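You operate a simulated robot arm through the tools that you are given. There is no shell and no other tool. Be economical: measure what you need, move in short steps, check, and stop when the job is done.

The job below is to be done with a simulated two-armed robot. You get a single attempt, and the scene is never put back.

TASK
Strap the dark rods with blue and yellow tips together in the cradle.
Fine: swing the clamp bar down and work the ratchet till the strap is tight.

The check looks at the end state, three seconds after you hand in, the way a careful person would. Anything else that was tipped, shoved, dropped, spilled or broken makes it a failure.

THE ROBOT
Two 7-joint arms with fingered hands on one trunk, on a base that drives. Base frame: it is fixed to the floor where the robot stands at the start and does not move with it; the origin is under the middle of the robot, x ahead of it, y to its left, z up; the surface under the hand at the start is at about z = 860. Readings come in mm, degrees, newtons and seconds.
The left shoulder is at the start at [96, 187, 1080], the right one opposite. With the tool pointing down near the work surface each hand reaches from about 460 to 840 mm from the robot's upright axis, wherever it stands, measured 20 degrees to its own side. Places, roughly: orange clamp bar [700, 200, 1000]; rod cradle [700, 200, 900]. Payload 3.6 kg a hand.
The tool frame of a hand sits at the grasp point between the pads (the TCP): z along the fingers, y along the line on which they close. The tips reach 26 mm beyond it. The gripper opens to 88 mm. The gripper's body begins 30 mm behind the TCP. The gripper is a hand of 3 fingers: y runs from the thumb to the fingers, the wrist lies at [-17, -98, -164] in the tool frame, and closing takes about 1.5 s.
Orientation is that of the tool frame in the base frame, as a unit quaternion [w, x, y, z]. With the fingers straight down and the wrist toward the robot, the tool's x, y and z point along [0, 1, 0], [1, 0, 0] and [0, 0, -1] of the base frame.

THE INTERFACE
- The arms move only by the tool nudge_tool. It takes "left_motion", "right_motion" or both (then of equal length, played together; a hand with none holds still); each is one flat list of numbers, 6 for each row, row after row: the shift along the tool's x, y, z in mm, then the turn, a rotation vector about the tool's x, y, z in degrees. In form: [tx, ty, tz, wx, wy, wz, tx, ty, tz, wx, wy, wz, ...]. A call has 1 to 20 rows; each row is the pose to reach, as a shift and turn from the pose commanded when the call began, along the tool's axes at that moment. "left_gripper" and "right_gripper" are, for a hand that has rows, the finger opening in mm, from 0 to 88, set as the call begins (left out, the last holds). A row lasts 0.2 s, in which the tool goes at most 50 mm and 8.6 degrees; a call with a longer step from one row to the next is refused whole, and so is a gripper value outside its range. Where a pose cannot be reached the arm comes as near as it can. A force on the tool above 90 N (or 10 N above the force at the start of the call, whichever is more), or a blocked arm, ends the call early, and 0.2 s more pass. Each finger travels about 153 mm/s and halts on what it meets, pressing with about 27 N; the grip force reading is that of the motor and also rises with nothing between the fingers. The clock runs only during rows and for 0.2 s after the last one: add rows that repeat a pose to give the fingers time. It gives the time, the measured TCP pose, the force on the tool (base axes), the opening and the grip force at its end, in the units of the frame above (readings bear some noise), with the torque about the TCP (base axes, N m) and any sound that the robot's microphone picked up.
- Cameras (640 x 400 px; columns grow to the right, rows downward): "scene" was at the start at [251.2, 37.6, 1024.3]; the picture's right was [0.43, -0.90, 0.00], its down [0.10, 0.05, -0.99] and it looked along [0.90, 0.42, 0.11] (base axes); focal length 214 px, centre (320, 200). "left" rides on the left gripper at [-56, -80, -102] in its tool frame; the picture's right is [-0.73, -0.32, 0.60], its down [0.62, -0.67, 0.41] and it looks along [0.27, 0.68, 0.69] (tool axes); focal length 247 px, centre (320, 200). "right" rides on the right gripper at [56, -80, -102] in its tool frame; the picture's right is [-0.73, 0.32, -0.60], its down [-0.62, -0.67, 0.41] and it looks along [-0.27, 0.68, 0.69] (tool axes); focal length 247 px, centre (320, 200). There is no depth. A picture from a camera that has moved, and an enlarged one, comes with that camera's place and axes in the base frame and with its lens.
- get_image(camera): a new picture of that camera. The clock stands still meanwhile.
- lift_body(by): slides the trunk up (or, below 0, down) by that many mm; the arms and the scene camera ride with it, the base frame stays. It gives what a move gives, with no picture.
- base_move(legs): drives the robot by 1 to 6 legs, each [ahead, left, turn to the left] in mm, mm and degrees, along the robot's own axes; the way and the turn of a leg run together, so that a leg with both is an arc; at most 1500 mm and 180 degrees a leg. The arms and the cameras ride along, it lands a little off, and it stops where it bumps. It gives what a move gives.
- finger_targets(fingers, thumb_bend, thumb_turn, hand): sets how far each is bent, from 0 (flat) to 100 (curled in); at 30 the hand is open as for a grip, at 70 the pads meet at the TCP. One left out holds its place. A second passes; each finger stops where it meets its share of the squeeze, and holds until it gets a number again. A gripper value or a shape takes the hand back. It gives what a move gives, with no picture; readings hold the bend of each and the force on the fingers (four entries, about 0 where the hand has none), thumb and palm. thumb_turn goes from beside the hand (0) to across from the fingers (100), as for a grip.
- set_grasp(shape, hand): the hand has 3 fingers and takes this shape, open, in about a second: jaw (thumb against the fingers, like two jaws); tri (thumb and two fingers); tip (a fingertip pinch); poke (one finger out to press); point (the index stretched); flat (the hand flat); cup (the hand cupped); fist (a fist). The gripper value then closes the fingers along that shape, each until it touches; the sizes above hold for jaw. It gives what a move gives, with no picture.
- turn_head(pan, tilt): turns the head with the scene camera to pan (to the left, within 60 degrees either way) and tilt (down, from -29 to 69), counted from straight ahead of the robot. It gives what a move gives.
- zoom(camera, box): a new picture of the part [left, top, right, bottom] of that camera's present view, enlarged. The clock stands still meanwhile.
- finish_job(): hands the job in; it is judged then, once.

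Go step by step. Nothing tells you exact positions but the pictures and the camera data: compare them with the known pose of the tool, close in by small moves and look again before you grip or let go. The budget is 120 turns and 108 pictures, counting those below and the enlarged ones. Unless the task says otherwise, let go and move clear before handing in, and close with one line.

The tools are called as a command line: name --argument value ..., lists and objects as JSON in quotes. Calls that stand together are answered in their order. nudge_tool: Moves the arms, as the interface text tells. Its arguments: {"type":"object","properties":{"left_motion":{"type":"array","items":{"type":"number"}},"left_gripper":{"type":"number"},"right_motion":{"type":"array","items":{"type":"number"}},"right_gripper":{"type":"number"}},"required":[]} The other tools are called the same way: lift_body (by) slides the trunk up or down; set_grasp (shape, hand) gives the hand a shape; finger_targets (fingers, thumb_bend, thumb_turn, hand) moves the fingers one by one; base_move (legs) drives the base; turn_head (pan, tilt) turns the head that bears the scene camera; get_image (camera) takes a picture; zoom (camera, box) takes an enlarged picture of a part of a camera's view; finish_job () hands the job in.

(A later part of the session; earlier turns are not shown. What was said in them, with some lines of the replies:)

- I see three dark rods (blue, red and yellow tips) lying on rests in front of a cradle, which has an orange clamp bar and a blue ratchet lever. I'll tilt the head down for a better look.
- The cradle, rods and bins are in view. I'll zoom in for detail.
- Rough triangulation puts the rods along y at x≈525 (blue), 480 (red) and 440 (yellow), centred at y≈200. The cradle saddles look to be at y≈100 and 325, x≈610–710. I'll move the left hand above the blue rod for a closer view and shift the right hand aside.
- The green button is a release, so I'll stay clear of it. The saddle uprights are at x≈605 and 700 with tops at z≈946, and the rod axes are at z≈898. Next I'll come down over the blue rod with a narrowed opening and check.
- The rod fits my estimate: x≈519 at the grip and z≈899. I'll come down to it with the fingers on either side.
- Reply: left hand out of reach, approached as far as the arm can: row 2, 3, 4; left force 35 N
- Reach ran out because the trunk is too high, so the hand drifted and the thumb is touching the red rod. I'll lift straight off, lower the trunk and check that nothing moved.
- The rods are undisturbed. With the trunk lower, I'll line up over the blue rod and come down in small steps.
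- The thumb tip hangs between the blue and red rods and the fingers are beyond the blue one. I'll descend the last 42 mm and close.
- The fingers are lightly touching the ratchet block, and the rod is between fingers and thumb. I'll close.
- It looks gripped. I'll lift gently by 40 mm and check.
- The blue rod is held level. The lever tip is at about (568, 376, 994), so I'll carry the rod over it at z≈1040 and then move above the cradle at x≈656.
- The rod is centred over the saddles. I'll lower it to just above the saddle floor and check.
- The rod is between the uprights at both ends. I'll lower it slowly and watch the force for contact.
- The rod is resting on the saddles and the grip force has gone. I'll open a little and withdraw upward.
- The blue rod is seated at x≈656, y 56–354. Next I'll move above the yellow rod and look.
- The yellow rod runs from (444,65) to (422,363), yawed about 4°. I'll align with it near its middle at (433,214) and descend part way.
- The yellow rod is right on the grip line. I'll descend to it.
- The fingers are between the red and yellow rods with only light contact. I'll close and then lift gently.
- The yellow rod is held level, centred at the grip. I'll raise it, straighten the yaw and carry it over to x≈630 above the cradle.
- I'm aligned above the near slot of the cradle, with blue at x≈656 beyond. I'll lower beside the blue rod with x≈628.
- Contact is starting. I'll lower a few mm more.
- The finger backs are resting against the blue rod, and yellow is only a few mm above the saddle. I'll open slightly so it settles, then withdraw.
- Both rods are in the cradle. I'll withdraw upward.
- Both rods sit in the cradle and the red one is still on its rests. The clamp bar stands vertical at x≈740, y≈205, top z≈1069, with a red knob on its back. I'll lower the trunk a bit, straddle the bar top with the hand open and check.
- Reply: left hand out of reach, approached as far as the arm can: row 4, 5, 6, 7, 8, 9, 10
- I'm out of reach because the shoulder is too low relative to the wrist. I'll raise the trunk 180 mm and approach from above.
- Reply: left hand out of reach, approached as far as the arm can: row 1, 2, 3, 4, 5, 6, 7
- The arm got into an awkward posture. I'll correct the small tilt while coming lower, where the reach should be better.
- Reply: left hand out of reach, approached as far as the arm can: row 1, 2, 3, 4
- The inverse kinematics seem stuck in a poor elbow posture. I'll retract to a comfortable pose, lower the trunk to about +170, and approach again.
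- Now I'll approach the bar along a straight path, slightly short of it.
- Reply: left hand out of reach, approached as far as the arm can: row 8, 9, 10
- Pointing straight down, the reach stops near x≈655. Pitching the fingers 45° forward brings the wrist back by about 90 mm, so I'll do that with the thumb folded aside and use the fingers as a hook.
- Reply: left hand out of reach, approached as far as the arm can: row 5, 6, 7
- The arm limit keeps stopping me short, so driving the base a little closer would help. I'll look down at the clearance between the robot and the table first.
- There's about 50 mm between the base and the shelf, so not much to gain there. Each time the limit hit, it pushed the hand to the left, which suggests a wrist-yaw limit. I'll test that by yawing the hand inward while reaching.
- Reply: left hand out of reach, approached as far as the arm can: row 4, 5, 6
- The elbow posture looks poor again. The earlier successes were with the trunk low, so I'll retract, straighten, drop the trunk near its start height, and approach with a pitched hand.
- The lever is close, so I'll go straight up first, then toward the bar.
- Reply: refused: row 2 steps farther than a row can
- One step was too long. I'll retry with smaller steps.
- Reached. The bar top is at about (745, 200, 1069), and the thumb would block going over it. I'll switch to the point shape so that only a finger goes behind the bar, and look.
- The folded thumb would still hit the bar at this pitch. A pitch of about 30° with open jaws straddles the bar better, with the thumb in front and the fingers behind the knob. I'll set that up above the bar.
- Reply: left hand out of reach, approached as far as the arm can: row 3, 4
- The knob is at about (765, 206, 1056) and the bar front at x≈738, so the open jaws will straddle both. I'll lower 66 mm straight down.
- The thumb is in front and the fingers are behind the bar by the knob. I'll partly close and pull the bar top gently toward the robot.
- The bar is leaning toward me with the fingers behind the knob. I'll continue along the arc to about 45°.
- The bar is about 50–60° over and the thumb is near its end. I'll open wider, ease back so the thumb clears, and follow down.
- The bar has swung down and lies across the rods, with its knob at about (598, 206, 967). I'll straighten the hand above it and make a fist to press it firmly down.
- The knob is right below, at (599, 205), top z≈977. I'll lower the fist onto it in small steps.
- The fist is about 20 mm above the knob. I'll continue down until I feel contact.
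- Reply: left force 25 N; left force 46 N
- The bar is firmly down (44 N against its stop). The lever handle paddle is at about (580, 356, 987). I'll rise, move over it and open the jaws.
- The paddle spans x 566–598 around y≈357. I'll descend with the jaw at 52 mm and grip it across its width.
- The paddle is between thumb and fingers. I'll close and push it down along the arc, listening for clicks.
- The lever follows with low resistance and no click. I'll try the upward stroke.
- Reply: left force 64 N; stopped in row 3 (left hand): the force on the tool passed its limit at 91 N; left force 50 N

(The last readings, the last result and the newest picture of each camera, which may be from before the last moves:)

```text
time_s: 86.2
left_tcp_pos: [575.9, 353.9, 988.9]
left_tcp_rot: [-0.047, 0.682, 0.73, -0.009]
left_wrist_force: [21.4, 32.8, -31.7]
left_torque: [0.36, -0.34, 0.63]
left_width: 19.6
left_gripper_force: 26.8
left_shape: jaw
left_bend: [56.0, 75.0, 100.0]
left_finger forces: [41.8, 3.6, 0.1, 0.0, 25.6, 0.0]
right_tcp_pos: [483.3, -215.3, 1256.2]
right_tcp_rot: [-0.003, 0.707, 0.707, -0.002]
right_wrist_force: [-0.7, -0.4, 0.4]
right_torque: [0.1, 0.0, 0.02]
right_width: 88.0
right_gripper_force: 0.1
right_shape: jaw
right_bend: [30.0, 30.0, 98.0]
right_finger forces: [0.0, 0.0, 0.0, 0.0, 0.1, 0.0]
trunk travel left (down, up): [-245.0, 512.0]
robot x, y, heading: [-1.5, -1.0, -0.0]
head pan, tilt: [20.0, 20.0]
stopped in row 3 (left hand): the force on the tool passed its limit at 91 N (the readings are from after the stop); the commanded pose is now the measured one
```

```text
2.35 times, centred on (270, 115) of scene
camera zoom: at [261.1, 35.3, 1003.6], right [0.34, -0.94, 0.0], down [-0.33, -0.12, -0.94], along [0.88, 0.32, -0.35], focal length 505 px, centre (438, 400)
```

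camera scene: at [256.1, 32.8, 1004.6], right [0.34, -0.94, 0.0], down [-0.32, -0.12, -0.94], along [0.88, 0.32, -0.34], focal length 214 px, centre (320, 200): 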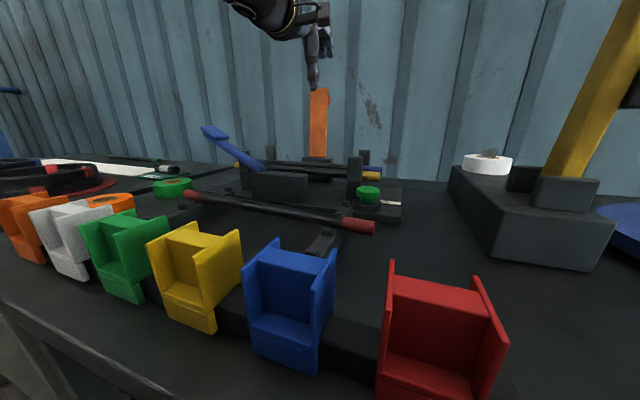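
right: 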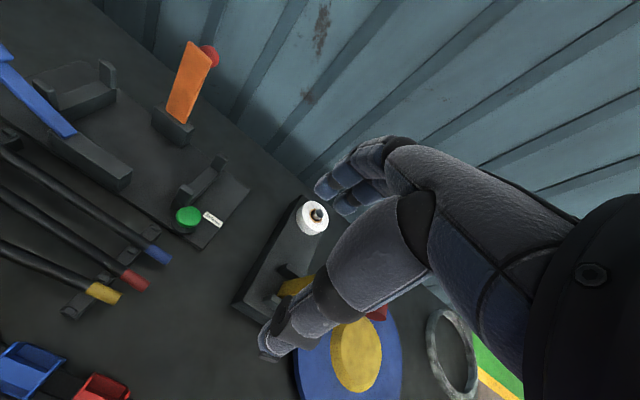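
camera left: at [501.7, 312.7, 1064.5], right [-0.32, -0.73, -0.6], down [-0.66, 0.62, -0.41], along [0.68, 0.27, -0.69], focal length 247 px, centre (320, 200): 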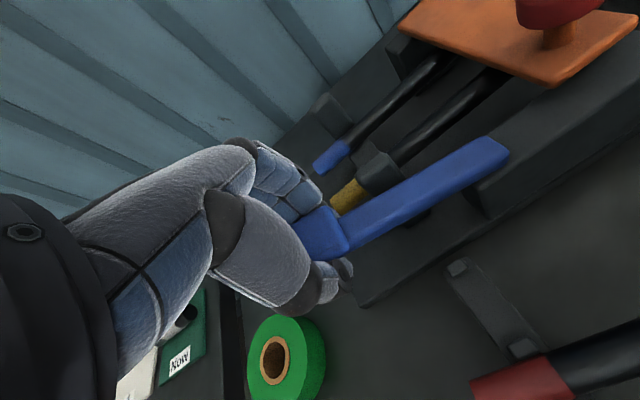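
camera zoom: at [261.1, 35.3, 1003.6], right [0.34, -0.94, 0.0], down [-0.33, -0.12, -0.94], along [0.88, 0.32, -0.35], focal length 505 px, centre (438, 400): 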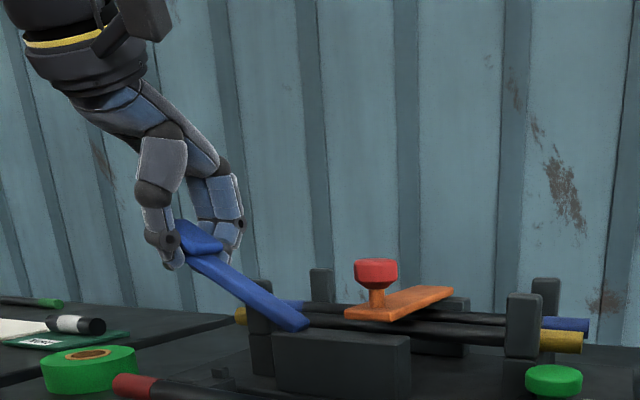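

The upper stop is where the lever started, so the working stroke is downward. I'll straighten the wrist and push it down further, following the arc.

nudge_tool --left_motion '[0, 3, 0, -2, -1.5, 2, 2, 5, 3, -4.5, -3.1, 3.9, 8, 5, 14, -4.5, -3.1, 3.9, 13, 5, 27, -4.5, -3.1, 3.9, 17, 5, 42, -4.5, -3.1, 3.9, 19, 5, 57, -4.5, -3.1, 3.9, 19, 5, 57, -4.5, -3.1, 3.9]'

nudge_tool --left_motion '[0, 0, 7, 0, 0, 0, -1, 0, 14, 0, 0, 0, -2, 0, 21, 0, 0, 0, -2, 0, 21, 0, 0, 0]'

zoom --camera "scene" --box '[140, 30, 400, 200]'

```text
time_s: 87.8
left_tcp_pos: [576.3, 363.7, 939.9]
left_tcp_rot: [0.01, 0.714, 0.7, 0.001]
left_wrist_force: [17.5, 4.6, 5.6]
left_torque: [-0.11, 0.48, 0.01]
left_width: 14.2
left_gripper_force: 27.0
left_shape: jaw
left_bend: [75.0, 85.0, 100.0]
left_finger forces: [4.6, 13.3, 0.0, 0.1, 0.0, 0.0]
right_tcp_pos: [476.6, -217.2, 1256.5]
right_tcp_rot: [-0.001, 0.708, 0.707, 0.0]
right_wrist_force: [-0.6, -0.4, -0.1]
right_torque: [-0.02, 0.01, -0.04]
right_width: 87.8
right_gripper_force: 0.0
right_shape: jaw
right_bend: [30.0, 30.0, 98.0]
right_finger forces: [0.1, 0.0, 0.0, 0.0, 0.0, 0.0]
trunk travel left (down, up): [-245.0, 512.0]
robot x, y, heading: [2.1, 2.1, -0.2]
head pan, tilt: [20.0, 20.0]
```

```text
time_s: 88.8
left_tcp_pos: [577.3, 364.5, 920.5]
left_tcp_rot: [0.01, 0.712, 0.703, 0.002]
left_wrist_force: [17.3, 12.1, 8.4]
left_torque: [-0.47, 0.38, 0.25]
left_width: 14.1
left_gripper_force: 26.2
left_shape: jaw
left_bend: [75.0, 85.0, 100.0]
left_finger forces: [7.8, 10.0, 0.1, 0.1, 0.1, 0.0]
right_tcp_pos: [477.0, -215.3, 1256.5]
right_tcp_rot: [0.0, 0.706, 0.708, -0.001]
right_wrist_force: [0.6, 0.3, -0.4]
right_torque: [0.01, 0.0, 0.02]
right_width: 87.5
right_gripper_force: 0.1
right_shape: jaw
right_bend: [30.0, 30.0, 98.0]
right_finger forces: [0.0, 0.0, 0.0, 0.1, 0.0, 0.0]
trunk travel left (down, up): [-245.0, 512.0]
robot x, y, heading: [1.5, -0.7, -0.1]
head pan, tilt: [20.0, 20.0]
```

```text
2.35 times, centred on (270, 115) of scene
camera zoom: at [257.5, 34.3, 1004.2], right [0.34, -0.94, 0.0], down [-0.32, -0.12, -0.94], along [0.88, 0.32, -0.34], focal length 505 px, centre (438, 400)
```

zoom: 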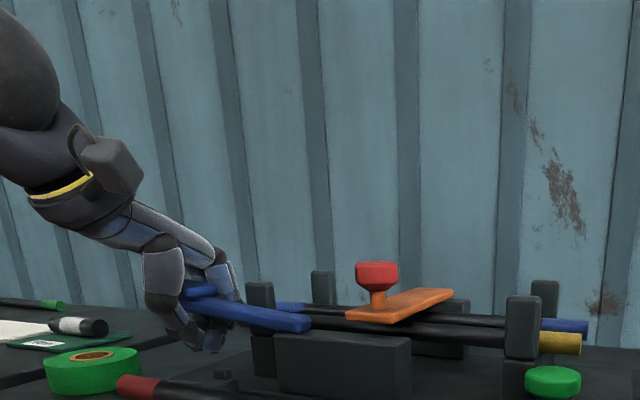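

The hand now encloses the paddle loosely and the lever is at about 10°. I'll push further down to find the bottom of the stroke.

nudge_tool --left_motion '[0, 0, 6, 0, 0, 0, 0, 0, 12, 0, 0, 0, 0, 0, 18, 0, 0, 0, 0, 0, 22, 0, 0, 0, 0, 0, 22, 0, 0, 0]'

zoom --camera "scene" --box '[140, 90, 300, 200]'

```text
time_s: 90.0
left_tcp_pos: [577.5, 359.9, 904.4]
left_tcp_rot: [0.015, 0.713, 0.701, 0.007]
left_wrist_force: [21.0, 1.6, 29.5]
left_torque: [0.05, 0.45, -0.11]
left_width: 13.7
left_gripper_force: 26.8
left_shape: jaw
left_bend: [75.0, 84.0, 100.0]
left_finger forces: [9.7, 19.6, 0.0, 0.1, 1.1, 0.8]
right_tcp_pos: [476.1, -219.3, 1257.5]
right_tcp_rot: [-0.001, 0.707, 0.707, 0.001]
right_wrist_force: [0.6, 0.5, -0.5]
right_torque: [0.02, -0.03, -0.04]
right_width: 87.5
right_gripper_force: 0.1
right_shape: jaw
right_bend: [30.0, 30.0, 98.0]
right_finger forces: [0.1, 0.0, 0.0, 0.0, 0.0, 0.0]
trunk travel left (down, up): [-245.0, 512.0]
robot x, y, heading: [-0.0, 4.9, 0.1]
head pan, tilt: [20.0, 20.0]
```

```text
3.64 times, centred on (220, 145) of scene
camera zoom: at [256.5, 32.0, 1004.7], right [0.34, -0.94, 0.0], down [-0.32, -0.12, -0.94], along [0.88, 0.32, -0.34], focal length 780 px, centre (684, 400)
```

zoom: 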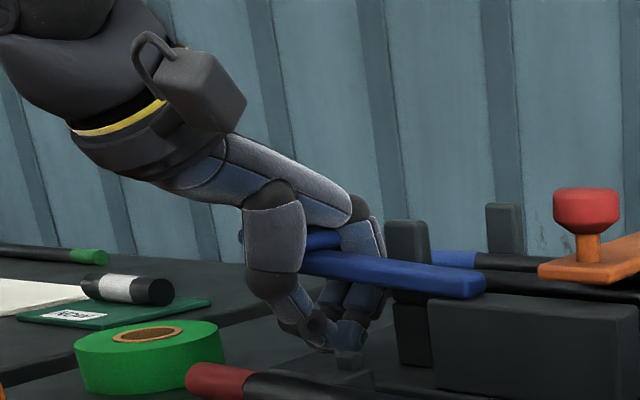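

The hand cages the lever: it's near horizontal with about 30 N of resistance. I'll do the return stroke upward with the fingers under the paddle.

nudge_tool --left_motion '[0, 0, -12, 0, 0, 0, 0, 0, -24, 0, 0, 0, -2, 0, -36, 0, 0, 0, -4, 0, -48, 0, 0, 0, -7, 0, -58, 0, 0, 0, -9, 0, -66, 0, 0, 0, -9, 0, -66, 0, 0, 0]'

zoom --camera "scene" --box '[140, 60, 340, 200]'

```text
time_s: 91.6
left_tcp_pos: [575.1, 353.9, 959.4]
left_tcp_rot: [0.006, 0.713, 0.701, -0.001]
left_wrist_force: [23.5, -15.5, -24.1]
left_torque: [0.61, 1.14, -0.44]
left_width: 13.6
left_gripper_force: 27.0
left_shape: jaw
left_bend: [74.0, 84.0, 100.0]
left_finger forces: [14.7, 16.1, 0.0, 0.1, 0.2, 0.0]
right_tcp_pos: [481.0, -217.6, 1254.7]
right_tcp_rot: [-0.002, 0.706, 0.708, -0.001]
right_wrist_force: [0.2, -0.1, -0.3]
right_torque: [-0.01, 0.0, 0.01]
right_width: 87.7
right_gripper_force: 0.1
right_shape: jaw
right_bend: [30.0, 30.0, 98.0]
right_finger forces: [0.1, 0.0, 0.0, 0.0, 0.0, 0.1]
trunk travel left (down, up): [-245.0, 512.0]
robot x, y, heading: [1.4, -0.1, -0.1]
head pan, tilt: [20.0, 20.0]
```

```text
2.86 times, centred on (240, 130) of scene
camera zoom: at [260.5, 32.7, 1003.1], right [0.34, -0.94, 0.0], down [-0.33, -0.12, -0.94], along [0.88, 0.32, -0.35], focal length 613 px, centre (549, 400)
```

zoom: 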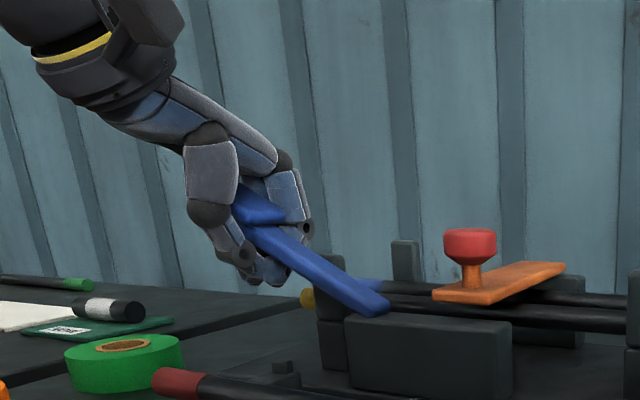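

The lever is back at its top stop. At the bottom my fingers beneath it were probably touching the table, so I'll open, re-grip the paddle on its sides at its own height and stroke down fully.

nudge_tool --left_motion '[0, 0, 0, 0, 0, 0, 0, 0, 0, 0, 0, 0, 2, 4, -5, 0.4, 0.6, -1, 3, 6, -18, 0.4, 0.6, -1, 3, 6, -29, 0.4, 0.6, -1, 3, 6, -29, 0.4, 0.6, -1]' --left_gripper 54

nudge_tool --left_motion '[0, 0, 0, 0, 0, 0, 0, 0, 0, 0, 0, 0, 0, 0, 0, 0, 0, 0, 0, 0, 0, 0, 0, 0, 0, 0, 0, 0, 0, 0]' --left_gripper 14

get_image --camera "left"

```text
time_s: 93.0
left_tcp_pos: [578.2, 357.8, 993.8]
left_tcp_rot: [0.003, 0.706, 0.708, 0.002]
left_wrist_force: [-0.3, -0.4, -0.4]
left_torque: [0.01, 0.01, 0.02]
left_width: 53.5
left_gripper_force: 0.0
left_shape: jaw
left_bend: [38.0, 62.0, 100.0]
left_finger forces: [0.0, 0.1, 0.0, 0.0, 0.0, 0.0]
right_tcp_pos: [476.6, -216.0, 1256.7]
right_tcp_rot: [0.001, 0.707, 0.708, 0.0]
right_wrist_force: [0.1, 0.3, 0.2]
right_torque: [-0.01, -0.02, 0.01]
right_width: 87.7
right_gripper_force: 0.0
right_shape: jaw
right_bend: [30.0, 30.0, 98.0]
right_finger forces: [0.0, 0.0, 0.0, 0.0, 0.0, 0.0]
trunk travel left (down, up): [-245.0, 512.0]
robot x, y, heading: [1.4, -1.1, 0.0]
head pan, tilt: [20.0, 20.0]
```

```text
time_s: 94.2
left_tcp_pos: [580.6, 357.7, 991.7]
left_tcp_rot: [0.002, 0.706, 0.708, 0.001]
left_wrist_force: [12.2, 4.8, -7.9]
left_torque: [0.09, -0.31, 0.39]
left_width: 22.9
left_gripper_force: 26.8
left_shape: jaw
left_bend: [57.0, 75.0, 100.0]
left_finger forces: [31.7, 0.1, 0.0, 0.0, 21.9, 0.0]
right_tcp_pos: [478.9, -215.3, 1256.8]
right_tcp_rot: [0.0, 0.707, 0.707, -0.001]
right_wrist_force: [-0.4, -0.1, 0.1]
right_torque: [0.03, 0.02, -0.03]
right_width: 87.7
right_gripper_force: 0.0
right_shape: jaw
right_bend: [30.0, 30.0, 98.0]
right_finger forces: [0.0, 0.0, 0.1, 0.1, 0.1, 0.0]
trunk travel left (down, up): [-245.0, 512.0]
robot x, y, heading: [-3.7, -3.6, 0.1]
head pan, tilt: [20.0, 20.0]
```

```text
24 pictures are left
camera left: at [500.0, 301.8, 1094.2], right [-0.31, -0.74, -0.6], down [-0.66, 0.62, -0.42], along [0.68, 0.27, -0.68], focal length 247 px, centre (320, 200)
```

left: 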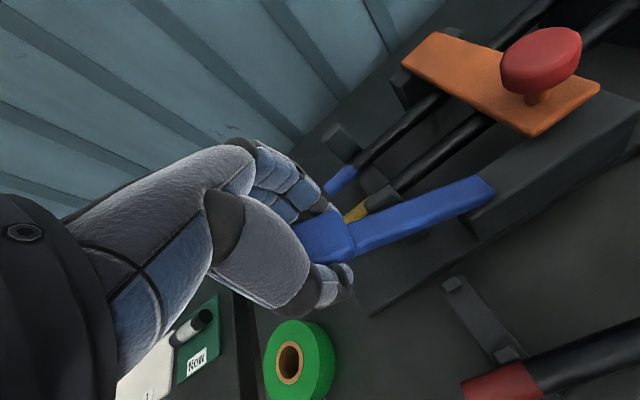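

The paddle is gripped on its sides. Now the full stroke down.

nudge_tool --left_motion '[4, 0, 9, 0, 0, 0, 8, 0, 19, 0, 0, 0, 10, 0, 29, 0, 0, 0, 12, 0, 39, 0, 0, 0, 13, 0, 49, 0, 0, 0, 14, 0, 59, 0, 0, 0, 14, 0, 59, 0, 0, 0]'

nudge_tool --left_motion '[0, 0, 7, 0, 0, 0, -1, 0, 14, 0, 0, 0, -2, 0, 20, 0, 0, 0, -2, 0, 20, 0, 0, 0]'

zoom --camera "scene" --box '[140, 60, 340, 200]'

```text
time_s: 95.8
left_tcp_pos: [577.3, 371.5, 933.8]
left_tcp_rot: [0.004, 0.706, 0.708, 0.003]
left_wrist_force: [-0.3, 2.3, 2.3]
left_torque: [0.02, -0.02, 0.0]
left_width: 14.7
left_gripper_force: 27.2
left_shape: jaw
left_bend: [76.0, 84.0, 100.0]
left_finger forces: [0.3, 0.0, 0.0, 0.1, 0.5, 2.3]
right_tcp_pos: [475.4, -216.7, 1257.2]
right_tcp_rot: [0.0, 0.707, 0.707, 0.0]
right_wrist_force: [-0.8, -0.6, -0.2]
right_torque: [0.01, 0.01, -0.03]
right_width: 87.9
right_gripper_force: 0.0
right_shape: jaw
right_bend: [30.0, 30.0, 98.0]
right_finger forces: [0.1, 0.0, 0.0, 0.0, 0.1, 0.0]
trunk travel left (down, up): [-245.0, 512.0]
robot x, y, heading: [1.1, 5.4, 0.1]
head pan, tilt: [20.0, 20.0]
```

```text
time_s: 96.8
left_tcp_pos: [579.6, 370.3, 914.4]
left_tcp_rot: [0.004, 0.706, 0.708, 0.003]
left_wrist_force: [-2.3, 5.9, 6.5]
left_torque: [-0.25, -0.09, -0.03]
left_width: 14.6
left_gripper_force: 27.1
left_shape: jaw
left_bend: [76.0, 84.0, 100.0]
left_finger forces: [1.5, 0.7, 0.1, 0.0, 4.9, 2.2]
right_tcp_pos: [475.2, -216.2, 1258.1]
right_tcp_rot: [0.0, 0.707, 0.707, 0.0]
right_wrist_force: [0.6, -0.6, 0.0]
right_torque: [0.01, 0.02, 0.02]
right_width: 87.9
right_gripper_force: 0.1
right_shape: jaw
right_bend: [30.0, 30.0, 98.0]
right_finger forces: [0.1, 0.0, 0.1, 0.1, 0.1, 0.1]
trunk travel left (down, up): [-245.0, 512.0]
robot x, y, heading: [4.1, 0.2, 0.2]
head pan, tilt: [20.0, 20.0]
```

```text
2.86 times, centred on (240, 130) of scene
camera zoom: at [255.8, 33.7, 1004.7], right [0.34, -0.94, 0.0], down [-0.32, -0.12, -0.94], along [0.88, 0.32, -0.34], focal length 613 px, centre (549, 400)
```

zoom: 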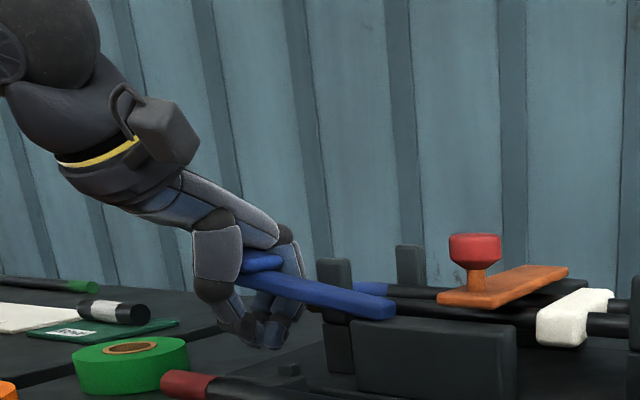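

A white strap has now appeared around the rods, so the ratchet is working. I'll look closer at it.

zoom --camera "scene" --box '[240, 100, 400, 200]'

get_image --camera "left"

```text
4.00 times, centred on (320, 150) of scene
camera zoom: at [255.8, 33.7, 1004.7], right [0.34, -0.94, 0.0], down [-0.32, -0.12, -0.94], along [0.88, 0.32, -0.34], focal length 858 px, centre (320, 400)
```

zoom: 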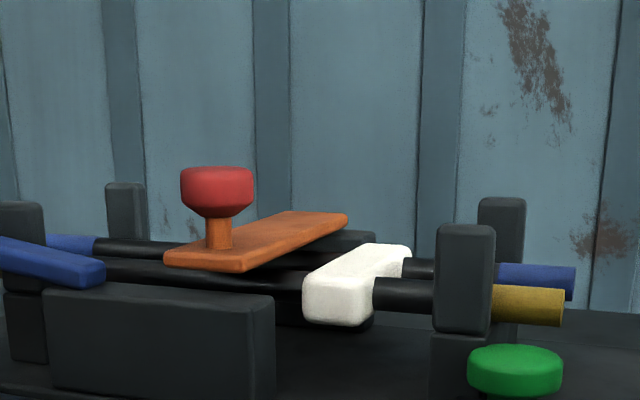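

```text
21 pictures are left
camera left: at [498.1, 313.7, 1017.0], right [-0.31, -0.74, -0.6], down [-0.66, 0.62, -0.42], along [0.68, 0.27, -0.68], focal length 247 px, centre (320, 200)
```

left: 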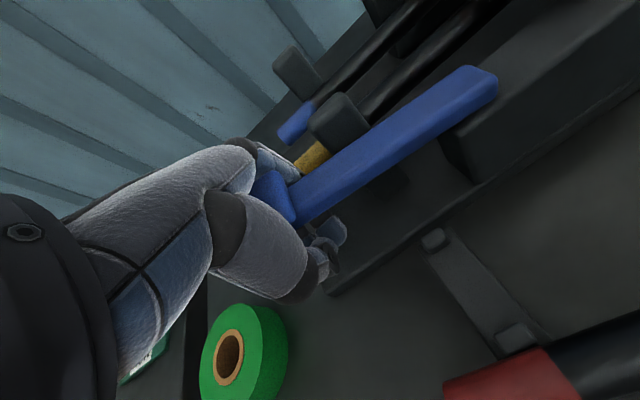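

The strap is around both rods. I'll do another full stroke to check that it's tight and watch for a change.

nudge_tool --left_motion '[0, 0, -12, 0, 0, 0, 0, 0, -24, 0, 0, 0, -3, 0, -36, 0, 0, 0, -7, 0, -46, 0, 0, 0, -10, 0, -52, 0, 0, 0, -10, 0, -52, 0, 0, 0]'

zoom --camera "scene" --box '[180, 60, 400, 200]'

nudge_tool --left_motion '[4, 0, 12, 0, 0, 0, 7, 0, 24, 0, 0, 0, 9, 0, 36, 0, 0, 0, 10, 0, 48, 0, 0, 0, 10, 0, 55, 0, 0, 0, 10, 0, 55, 0, 0, 0]'

zoom --camera "scene" --box '[180, 60, 400, 200]'

```text
time_s: 98.2
left_tcp_pos: [576.5, 361.4, 964.3]
left_tcp_rot: [0.001, 0.706, 0.709, 0.001]
left_wrist_force: [-1.0, 5.7, -10.1]
left_torque: [0.08, 0.05, 0.01]
left_width: 14.4
left_gripper_force: 27.1
left_shape: jaw
left_bend: [75.0, 84.0, 100.0]
left_finger forces: [7.3, 0.2, 0.0, 0.1, 3.4, 0.0]
right_tcp_pos: [478.0, -214.7, 1256.1]
right_tcp_rot: [0.0, 0.706, 0.708, 0.0]
right_wrist_force: [-0.4, -0.6, -0.1]
right_torque: [-0.01, 0.0, 0.02]
right_width: 87.6
right_gripper_force: 0.2
right_shape: jaw
right_bend: [30.0, 30.0, 98.0]
right_finger forces: [0.1, 0.0, 0.0, 0.0, 0.0, 0.0]
trunk travel left (down, up): [-245.0, 512.0]
robot x, y, heading: [1.3, -0.9, 0.1]
head pan, tilt: [20.0, 20.0]
```

```text
2.86 times, centred on (290, 130) of scene
camera zoom: at [257.2, 34.3, 1004.0], right [0.34, -0.94, 0.0], down [-0.32, -0.12, -0.94], along [0.88, 0.32, -0.34], focal length 613 px, centre (406, 400)
```

zoom: 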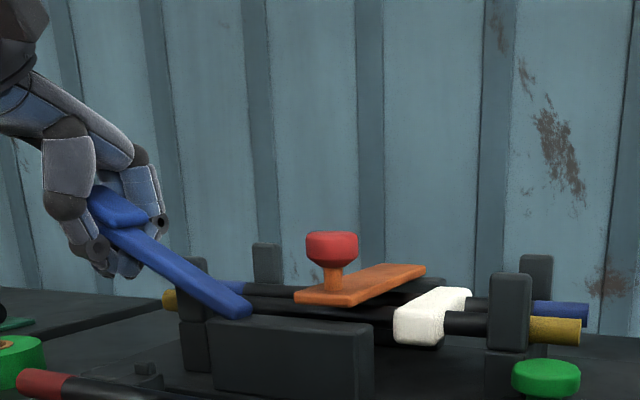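

```text
time_s: 99.6
left_tcp_pos: [578.1, 371.1, 911.6]
left_tcp_rot: [0.004, 0.706, 0.709, 0.004]
left_wrist_force: [2.9, 8.5, 7.1]
left_torque: [-0.37, 0.11, 0.02]
left_width: 14.6
left_gripper_force: 26.8
left_shape: jaw
left_bend: [75.0, 84.0, 100.0]
left_finger forces: [3.7, 4.5, 0.0, 0.0, 4.1, 0.6]
right_tcp_pos: [475.8, -216.4, 1258.1]
right_tcp_rot: [0.001, 0.707, 0.708, 0.0]
right_wrist_force: [-0.4, -0.3, 0.0]
right_torque: [0.02, 0.01, -0.03]
right_width: 87.6
right_gripper_force: 0.0
right_shape: jaw
right_bend: [30.0, 30.0, 98.0]
right_finger forces: [0.1, 0.1, 0.0, 0.0, 0.1, 0.0]
trunk travel left (down, up): [-245.0, 512.0]
robot x, y, heading: [-2.2, 2.9, -0.1]
head pan, tilt: [20.0, 20.0]
```

```text
2.86 times, centred on (290, 130) of scene
camera zoom: at [256.1, 33.8, 1004.6], right [0.34, -0.94, 0.0], down [-0.32, -0.12, -0.94], along [0.88, 0.32, -0.34], focal length 613 px, centre (406, 400)
```

zoom: 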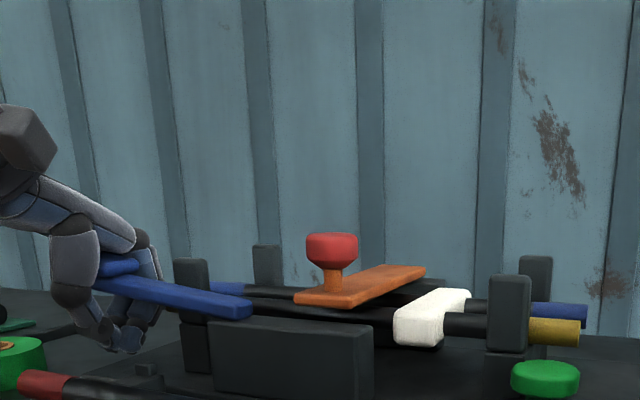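

The strap stays the same. For certainty I'll do two more full strokes, then release.

nudge_tool --left_motion '[0, 0, -14, 0, 0, 0, -2, 0, -28, 0, 0, 0, -6, 0, -42, 0, 0, 0, -11, 0, -57, 0, 0, 0, -11, 0, -57, 0, 0, 0, -6, 0, -42, 0, 0, 0, -2, 0, -25, 0, 0, 0, 0, 0, -8, 0, 0, 0, -1, 0, 6, 0, 0, 0, -1, 0, 6, 0, 0, 0, 0, 0, -14, 0, 0, 0, -2, 0, -28, 0, 0, 0, -6, 0, -42, 0, 0, 0, -11, 0, -57, 0, 0, 0, -11, 0, -57, 0, 0, 0, -6, 0, -42, 0, 0, 0, -2, 0, -25, 0, 0, 0, 0, 0, -8, 0, 0, 0, -1, 0, 6, 0, 0, 0, -1, 0, 6, 0, 0, 0]'

zoom --camera "scene" --box '[180, 60, 400, 200]'

```text
time_s: 103.8
left_tcp_pos: [578.2, 369.5, 906.5]
left_tcp_rot: [0.005, 0.706, 0.708, 0.003]
left_wrist_force: [1.1, 9.8, 7.8]
left_torque: [-0.49, 0.02, -0.03]
left_width: 14.2
left_gripper_force: 27.1
left_shape: jaw
left_bend: [75.0, 84.0, 100.0]
left_finger forces: [3.1, 4.2, 0.1, 0.0, 6.8, 0.2]
right_tcp_pos: [476.2, -216.1, 1257.8]
right_tcp_rot: [0.0, 0.706, 0.708, 0.001]
right_wrist_force: [-0.4, 0.3, 0.7]
right_torque: [0.01, 0.0, -0.01]
right_width: 87.8
right_gripper_force: 0.0
right_shape: jaw
right_bend: [30.0, 30.0, 98.0]
right_finger forces: [0.1, 0.1, 0.0, 0.0, 0.0, 0.1]
trunk travel left (down, up): [-245.0, 512.0]
robot x, y, heading: [3.7, -0.1, 0.3]
head pan, tilt: [20.0, 20.0]
```

```text
2.86 times, centred on (290, 130) of scene
camera zoom: at [255.9, 34.0, 1004.7], right [0.34, -0.94, 0.0], down [-0.32, -0.12, -0.94], along [0.88, 0.32, -0.34], focal length 613 px, centre (406, 400)
```

zoom: 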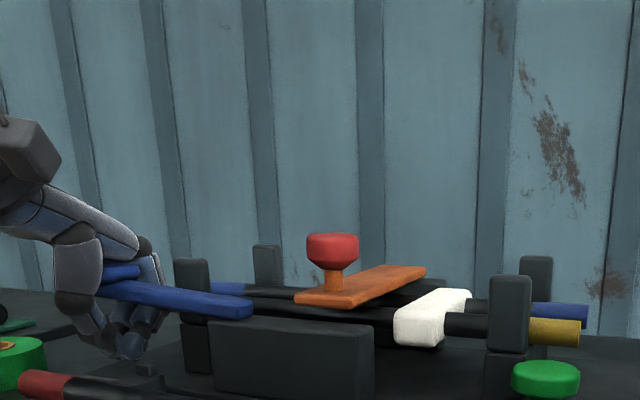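

The strap is unchanged. I'll raise the lever to its rest position, open and withdraw upward.

nudge_tool --left_motion '[0, 0, -14, 0, 0, 0, -2, 0, -28, 0, 0, 0, -6, 0, -42, 0, 0, 0, -10, 0, -55, 0, 0, 0, -10, 0, -55, 0, 0, 0]'

nudge_tool --left_motion '[0, 0, 0, 0, 0, 0, 0, 0, 0, 0, 0, 0, 0, 2, 0, 0, 0, 0, 0, 2, -20, 0, 0, 0, 0, 2, -50, 0, 0, 0, 0, 2, -90, 0, 0, 0, 0, 2, -130, 0, 0, 0, 0, -30, -160, 0, 0, 0, 0, -70, -180, 0, 0, 0, 0, -110, -190, 0, 0, 0, 0, -110, -190, 0, 0, 0]' --left_gripper 56

lift_body --by 140

get_image --camera "left"

get_image --camera "scene"

zoom --camera "right" --box '[0, 0, 320, 200]'

```text
time_s: 105.0
left_tcp_pos: [577.5, 359.7, 959.5]
left_tcp_rot: [0.003, 0.706, 0.708, 0.003]
left_wrist_force: [1.7, 0.6, -2.2]
left_torque: [0.01, 0.06, -0.02]
left_width: 14.0
left_gripper_force: 27.0
left_shape: jaw
left_bend: [75.0, 84.0, 100.0]
left_finger forces: [1.2, 1.5, 0.0, 0.0, 0.4, 0.0]
right_tcp_pos: [476.6, -216.6, 1257.0]
right_tcp_rot: [0.0, 0.706, 0.708, -0.001]
right_wrist_force: [0.2, 0.2, -1.1]
right_torque: [-0.01, 0.0, -0.01]
right_width: 87.7
right_gripper_force: 0.0
right_shape: jaw
right_bend: [30.0, 30.0, 98.0]
right_finger forces: [0.0, 0.0, 0.0, 0.1, 0.1, 0.1]
trunk travel left (down, up): [-245.0, 512.0]
robot x, y, heading: [-3.5, 0.5, 0.0]
head pan, tilt: [20.0, 20.0]
```

```text
time_s: 107.4
left_tcp_pos: [467.4, 359.2, 1148.8]
left_tcp_rot: [0.004, 0.706, 0.708, 0.003]
left_wrist_force: [0.9, 0.6, 0.1]
left_torque: [0.0, 0.0, 0.01]
left_width: 55.4
left_gripper_force: 0.2
left_shape: jaw
left_bend: [38.0, 61.0, 100.0]
left_finger forces: [0.1, 0.0, 0.1, 0.1, 0.1, 0.0]
right_tcp_pos: [476.3, -216.7, 1256.5]
right_tcp_rot: [0.0, 0.706, 0.708, 0.0]
right_wrist_force: [-1.2, 0.3, -0.1]
right_torque: [0.02, -0.01, -0.02]
right_width: 87.5
right_gripper_force: 0.1
right_shape: jaw
right_bend: [30.0, 30.0, 98.0]
right_finger forces: [0.0, 0.0, 0.0, 0.0, 0.0, 0.0]
trunk travel left (down, up): [-245.0, 512.0]
robot x, y, heading: [-3.4, 1.8, 0.3]
head pan, tilt: [20.0, 20.0]
```

```text
time_s: 109.1
left_tcp_pos: [466.8, 358.1, 1288.6]
left_tcp_rot: [0.004, 0.707, 0.708, 0.003]
left_wrist_force: [0.5, 0.1, -0.5]
left_torque: [0.01, 0.02, -0.02]
left_width: 55.7
left_gripper_force: 0.1
left_shape: jaw
left_bend: [38.0, 61.0, 100.0]
left_finger forces: [0.0, 0.1, 0.0, 0.0, 0.0, 0.0]
right_tcp_pos: [476.9, -217.6, 1396.9]
right_tcp_rot: [0.0, 0.707, 0.707, 0.0]
right_wrist_force: [-0.4, -0.4, 0.1]
right_torque: [0.01, -0.01, 0.01]
right_width: 87.6
right_gripper_force: 0.1
right_shape: jaw
right_bend: [30.0, 30.0, 98.0]
right_finger forces: [0.0, 0.0, 0.0, 0.0, 0.0, 0.0]
trunk travel left (down, up): [-385.0, 372.0]
robot x, y, heading: [-2.9, 1.9, 0.3]
head pan, tilt: [20.0, 20.0]
```

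```text
17 pictures are left
camera left: at [386.5, 301.8, 1391.5], right [-0.31, -0.74, -0.6], down [-0.66, 0.62, -0.42], along [0.68, 0.27, -0.68], focal length 247 px, centre (320, 200)
```

left: 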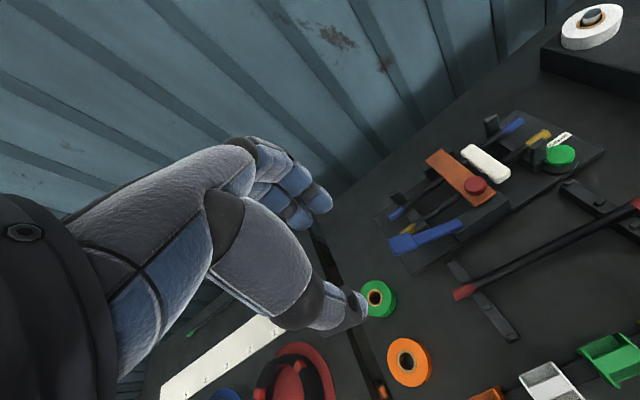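

```text
16 pictures are left
camera scene: at [235.2, 33.2, 1155.8], right [0.34, -0.94, 0.0], down [-0.32, -0.12, -0.94], along [0.88, 0.32, -0.34], focal length 214 px, centre (320, 200)
```

scene: 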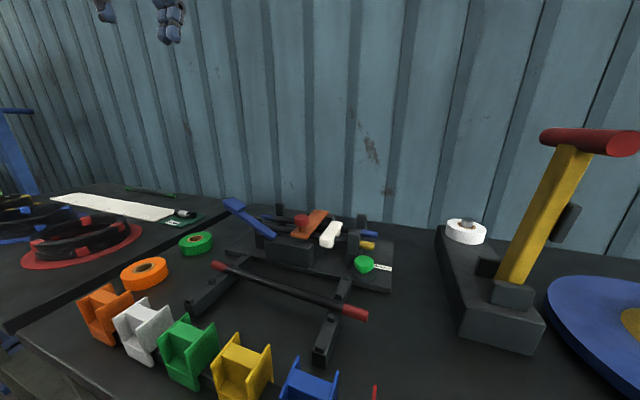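

```text
2.00 times, centred on (160, 100) of right
camera zoom: at [395.8, -160.5, 1498.5], right [0.32, -0.73, 0.6], down [-0.66, -0.62, -0.41], along [0.67, -0.27, -0.69], focal length 494 px, centre (640, 400)
```

zoom: 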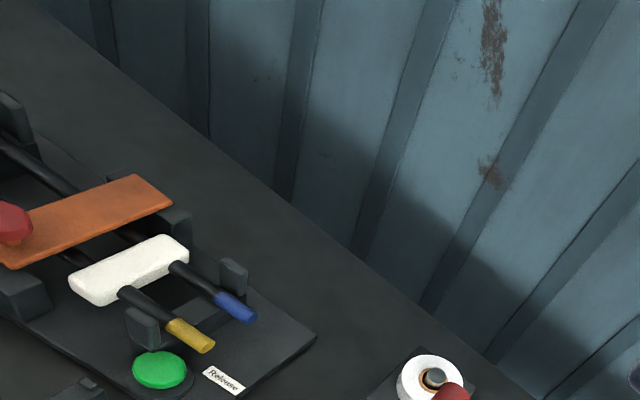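

The strap is around the blue and yellow rods, the clamp bar is down and the lever is back at rest. The red rod is still on its rests, nothing else looks disturbed and the hands are clear, so I'm handing in.

finish_job

```text
The job is handed in.
```

I strapped the blue- and yellow-tipped rods together in the cradle, with the clamp bar down. I judged the strap tight because it didn't change over three more full ratchet strokes; the microphone picked up no clicks to confirm it.
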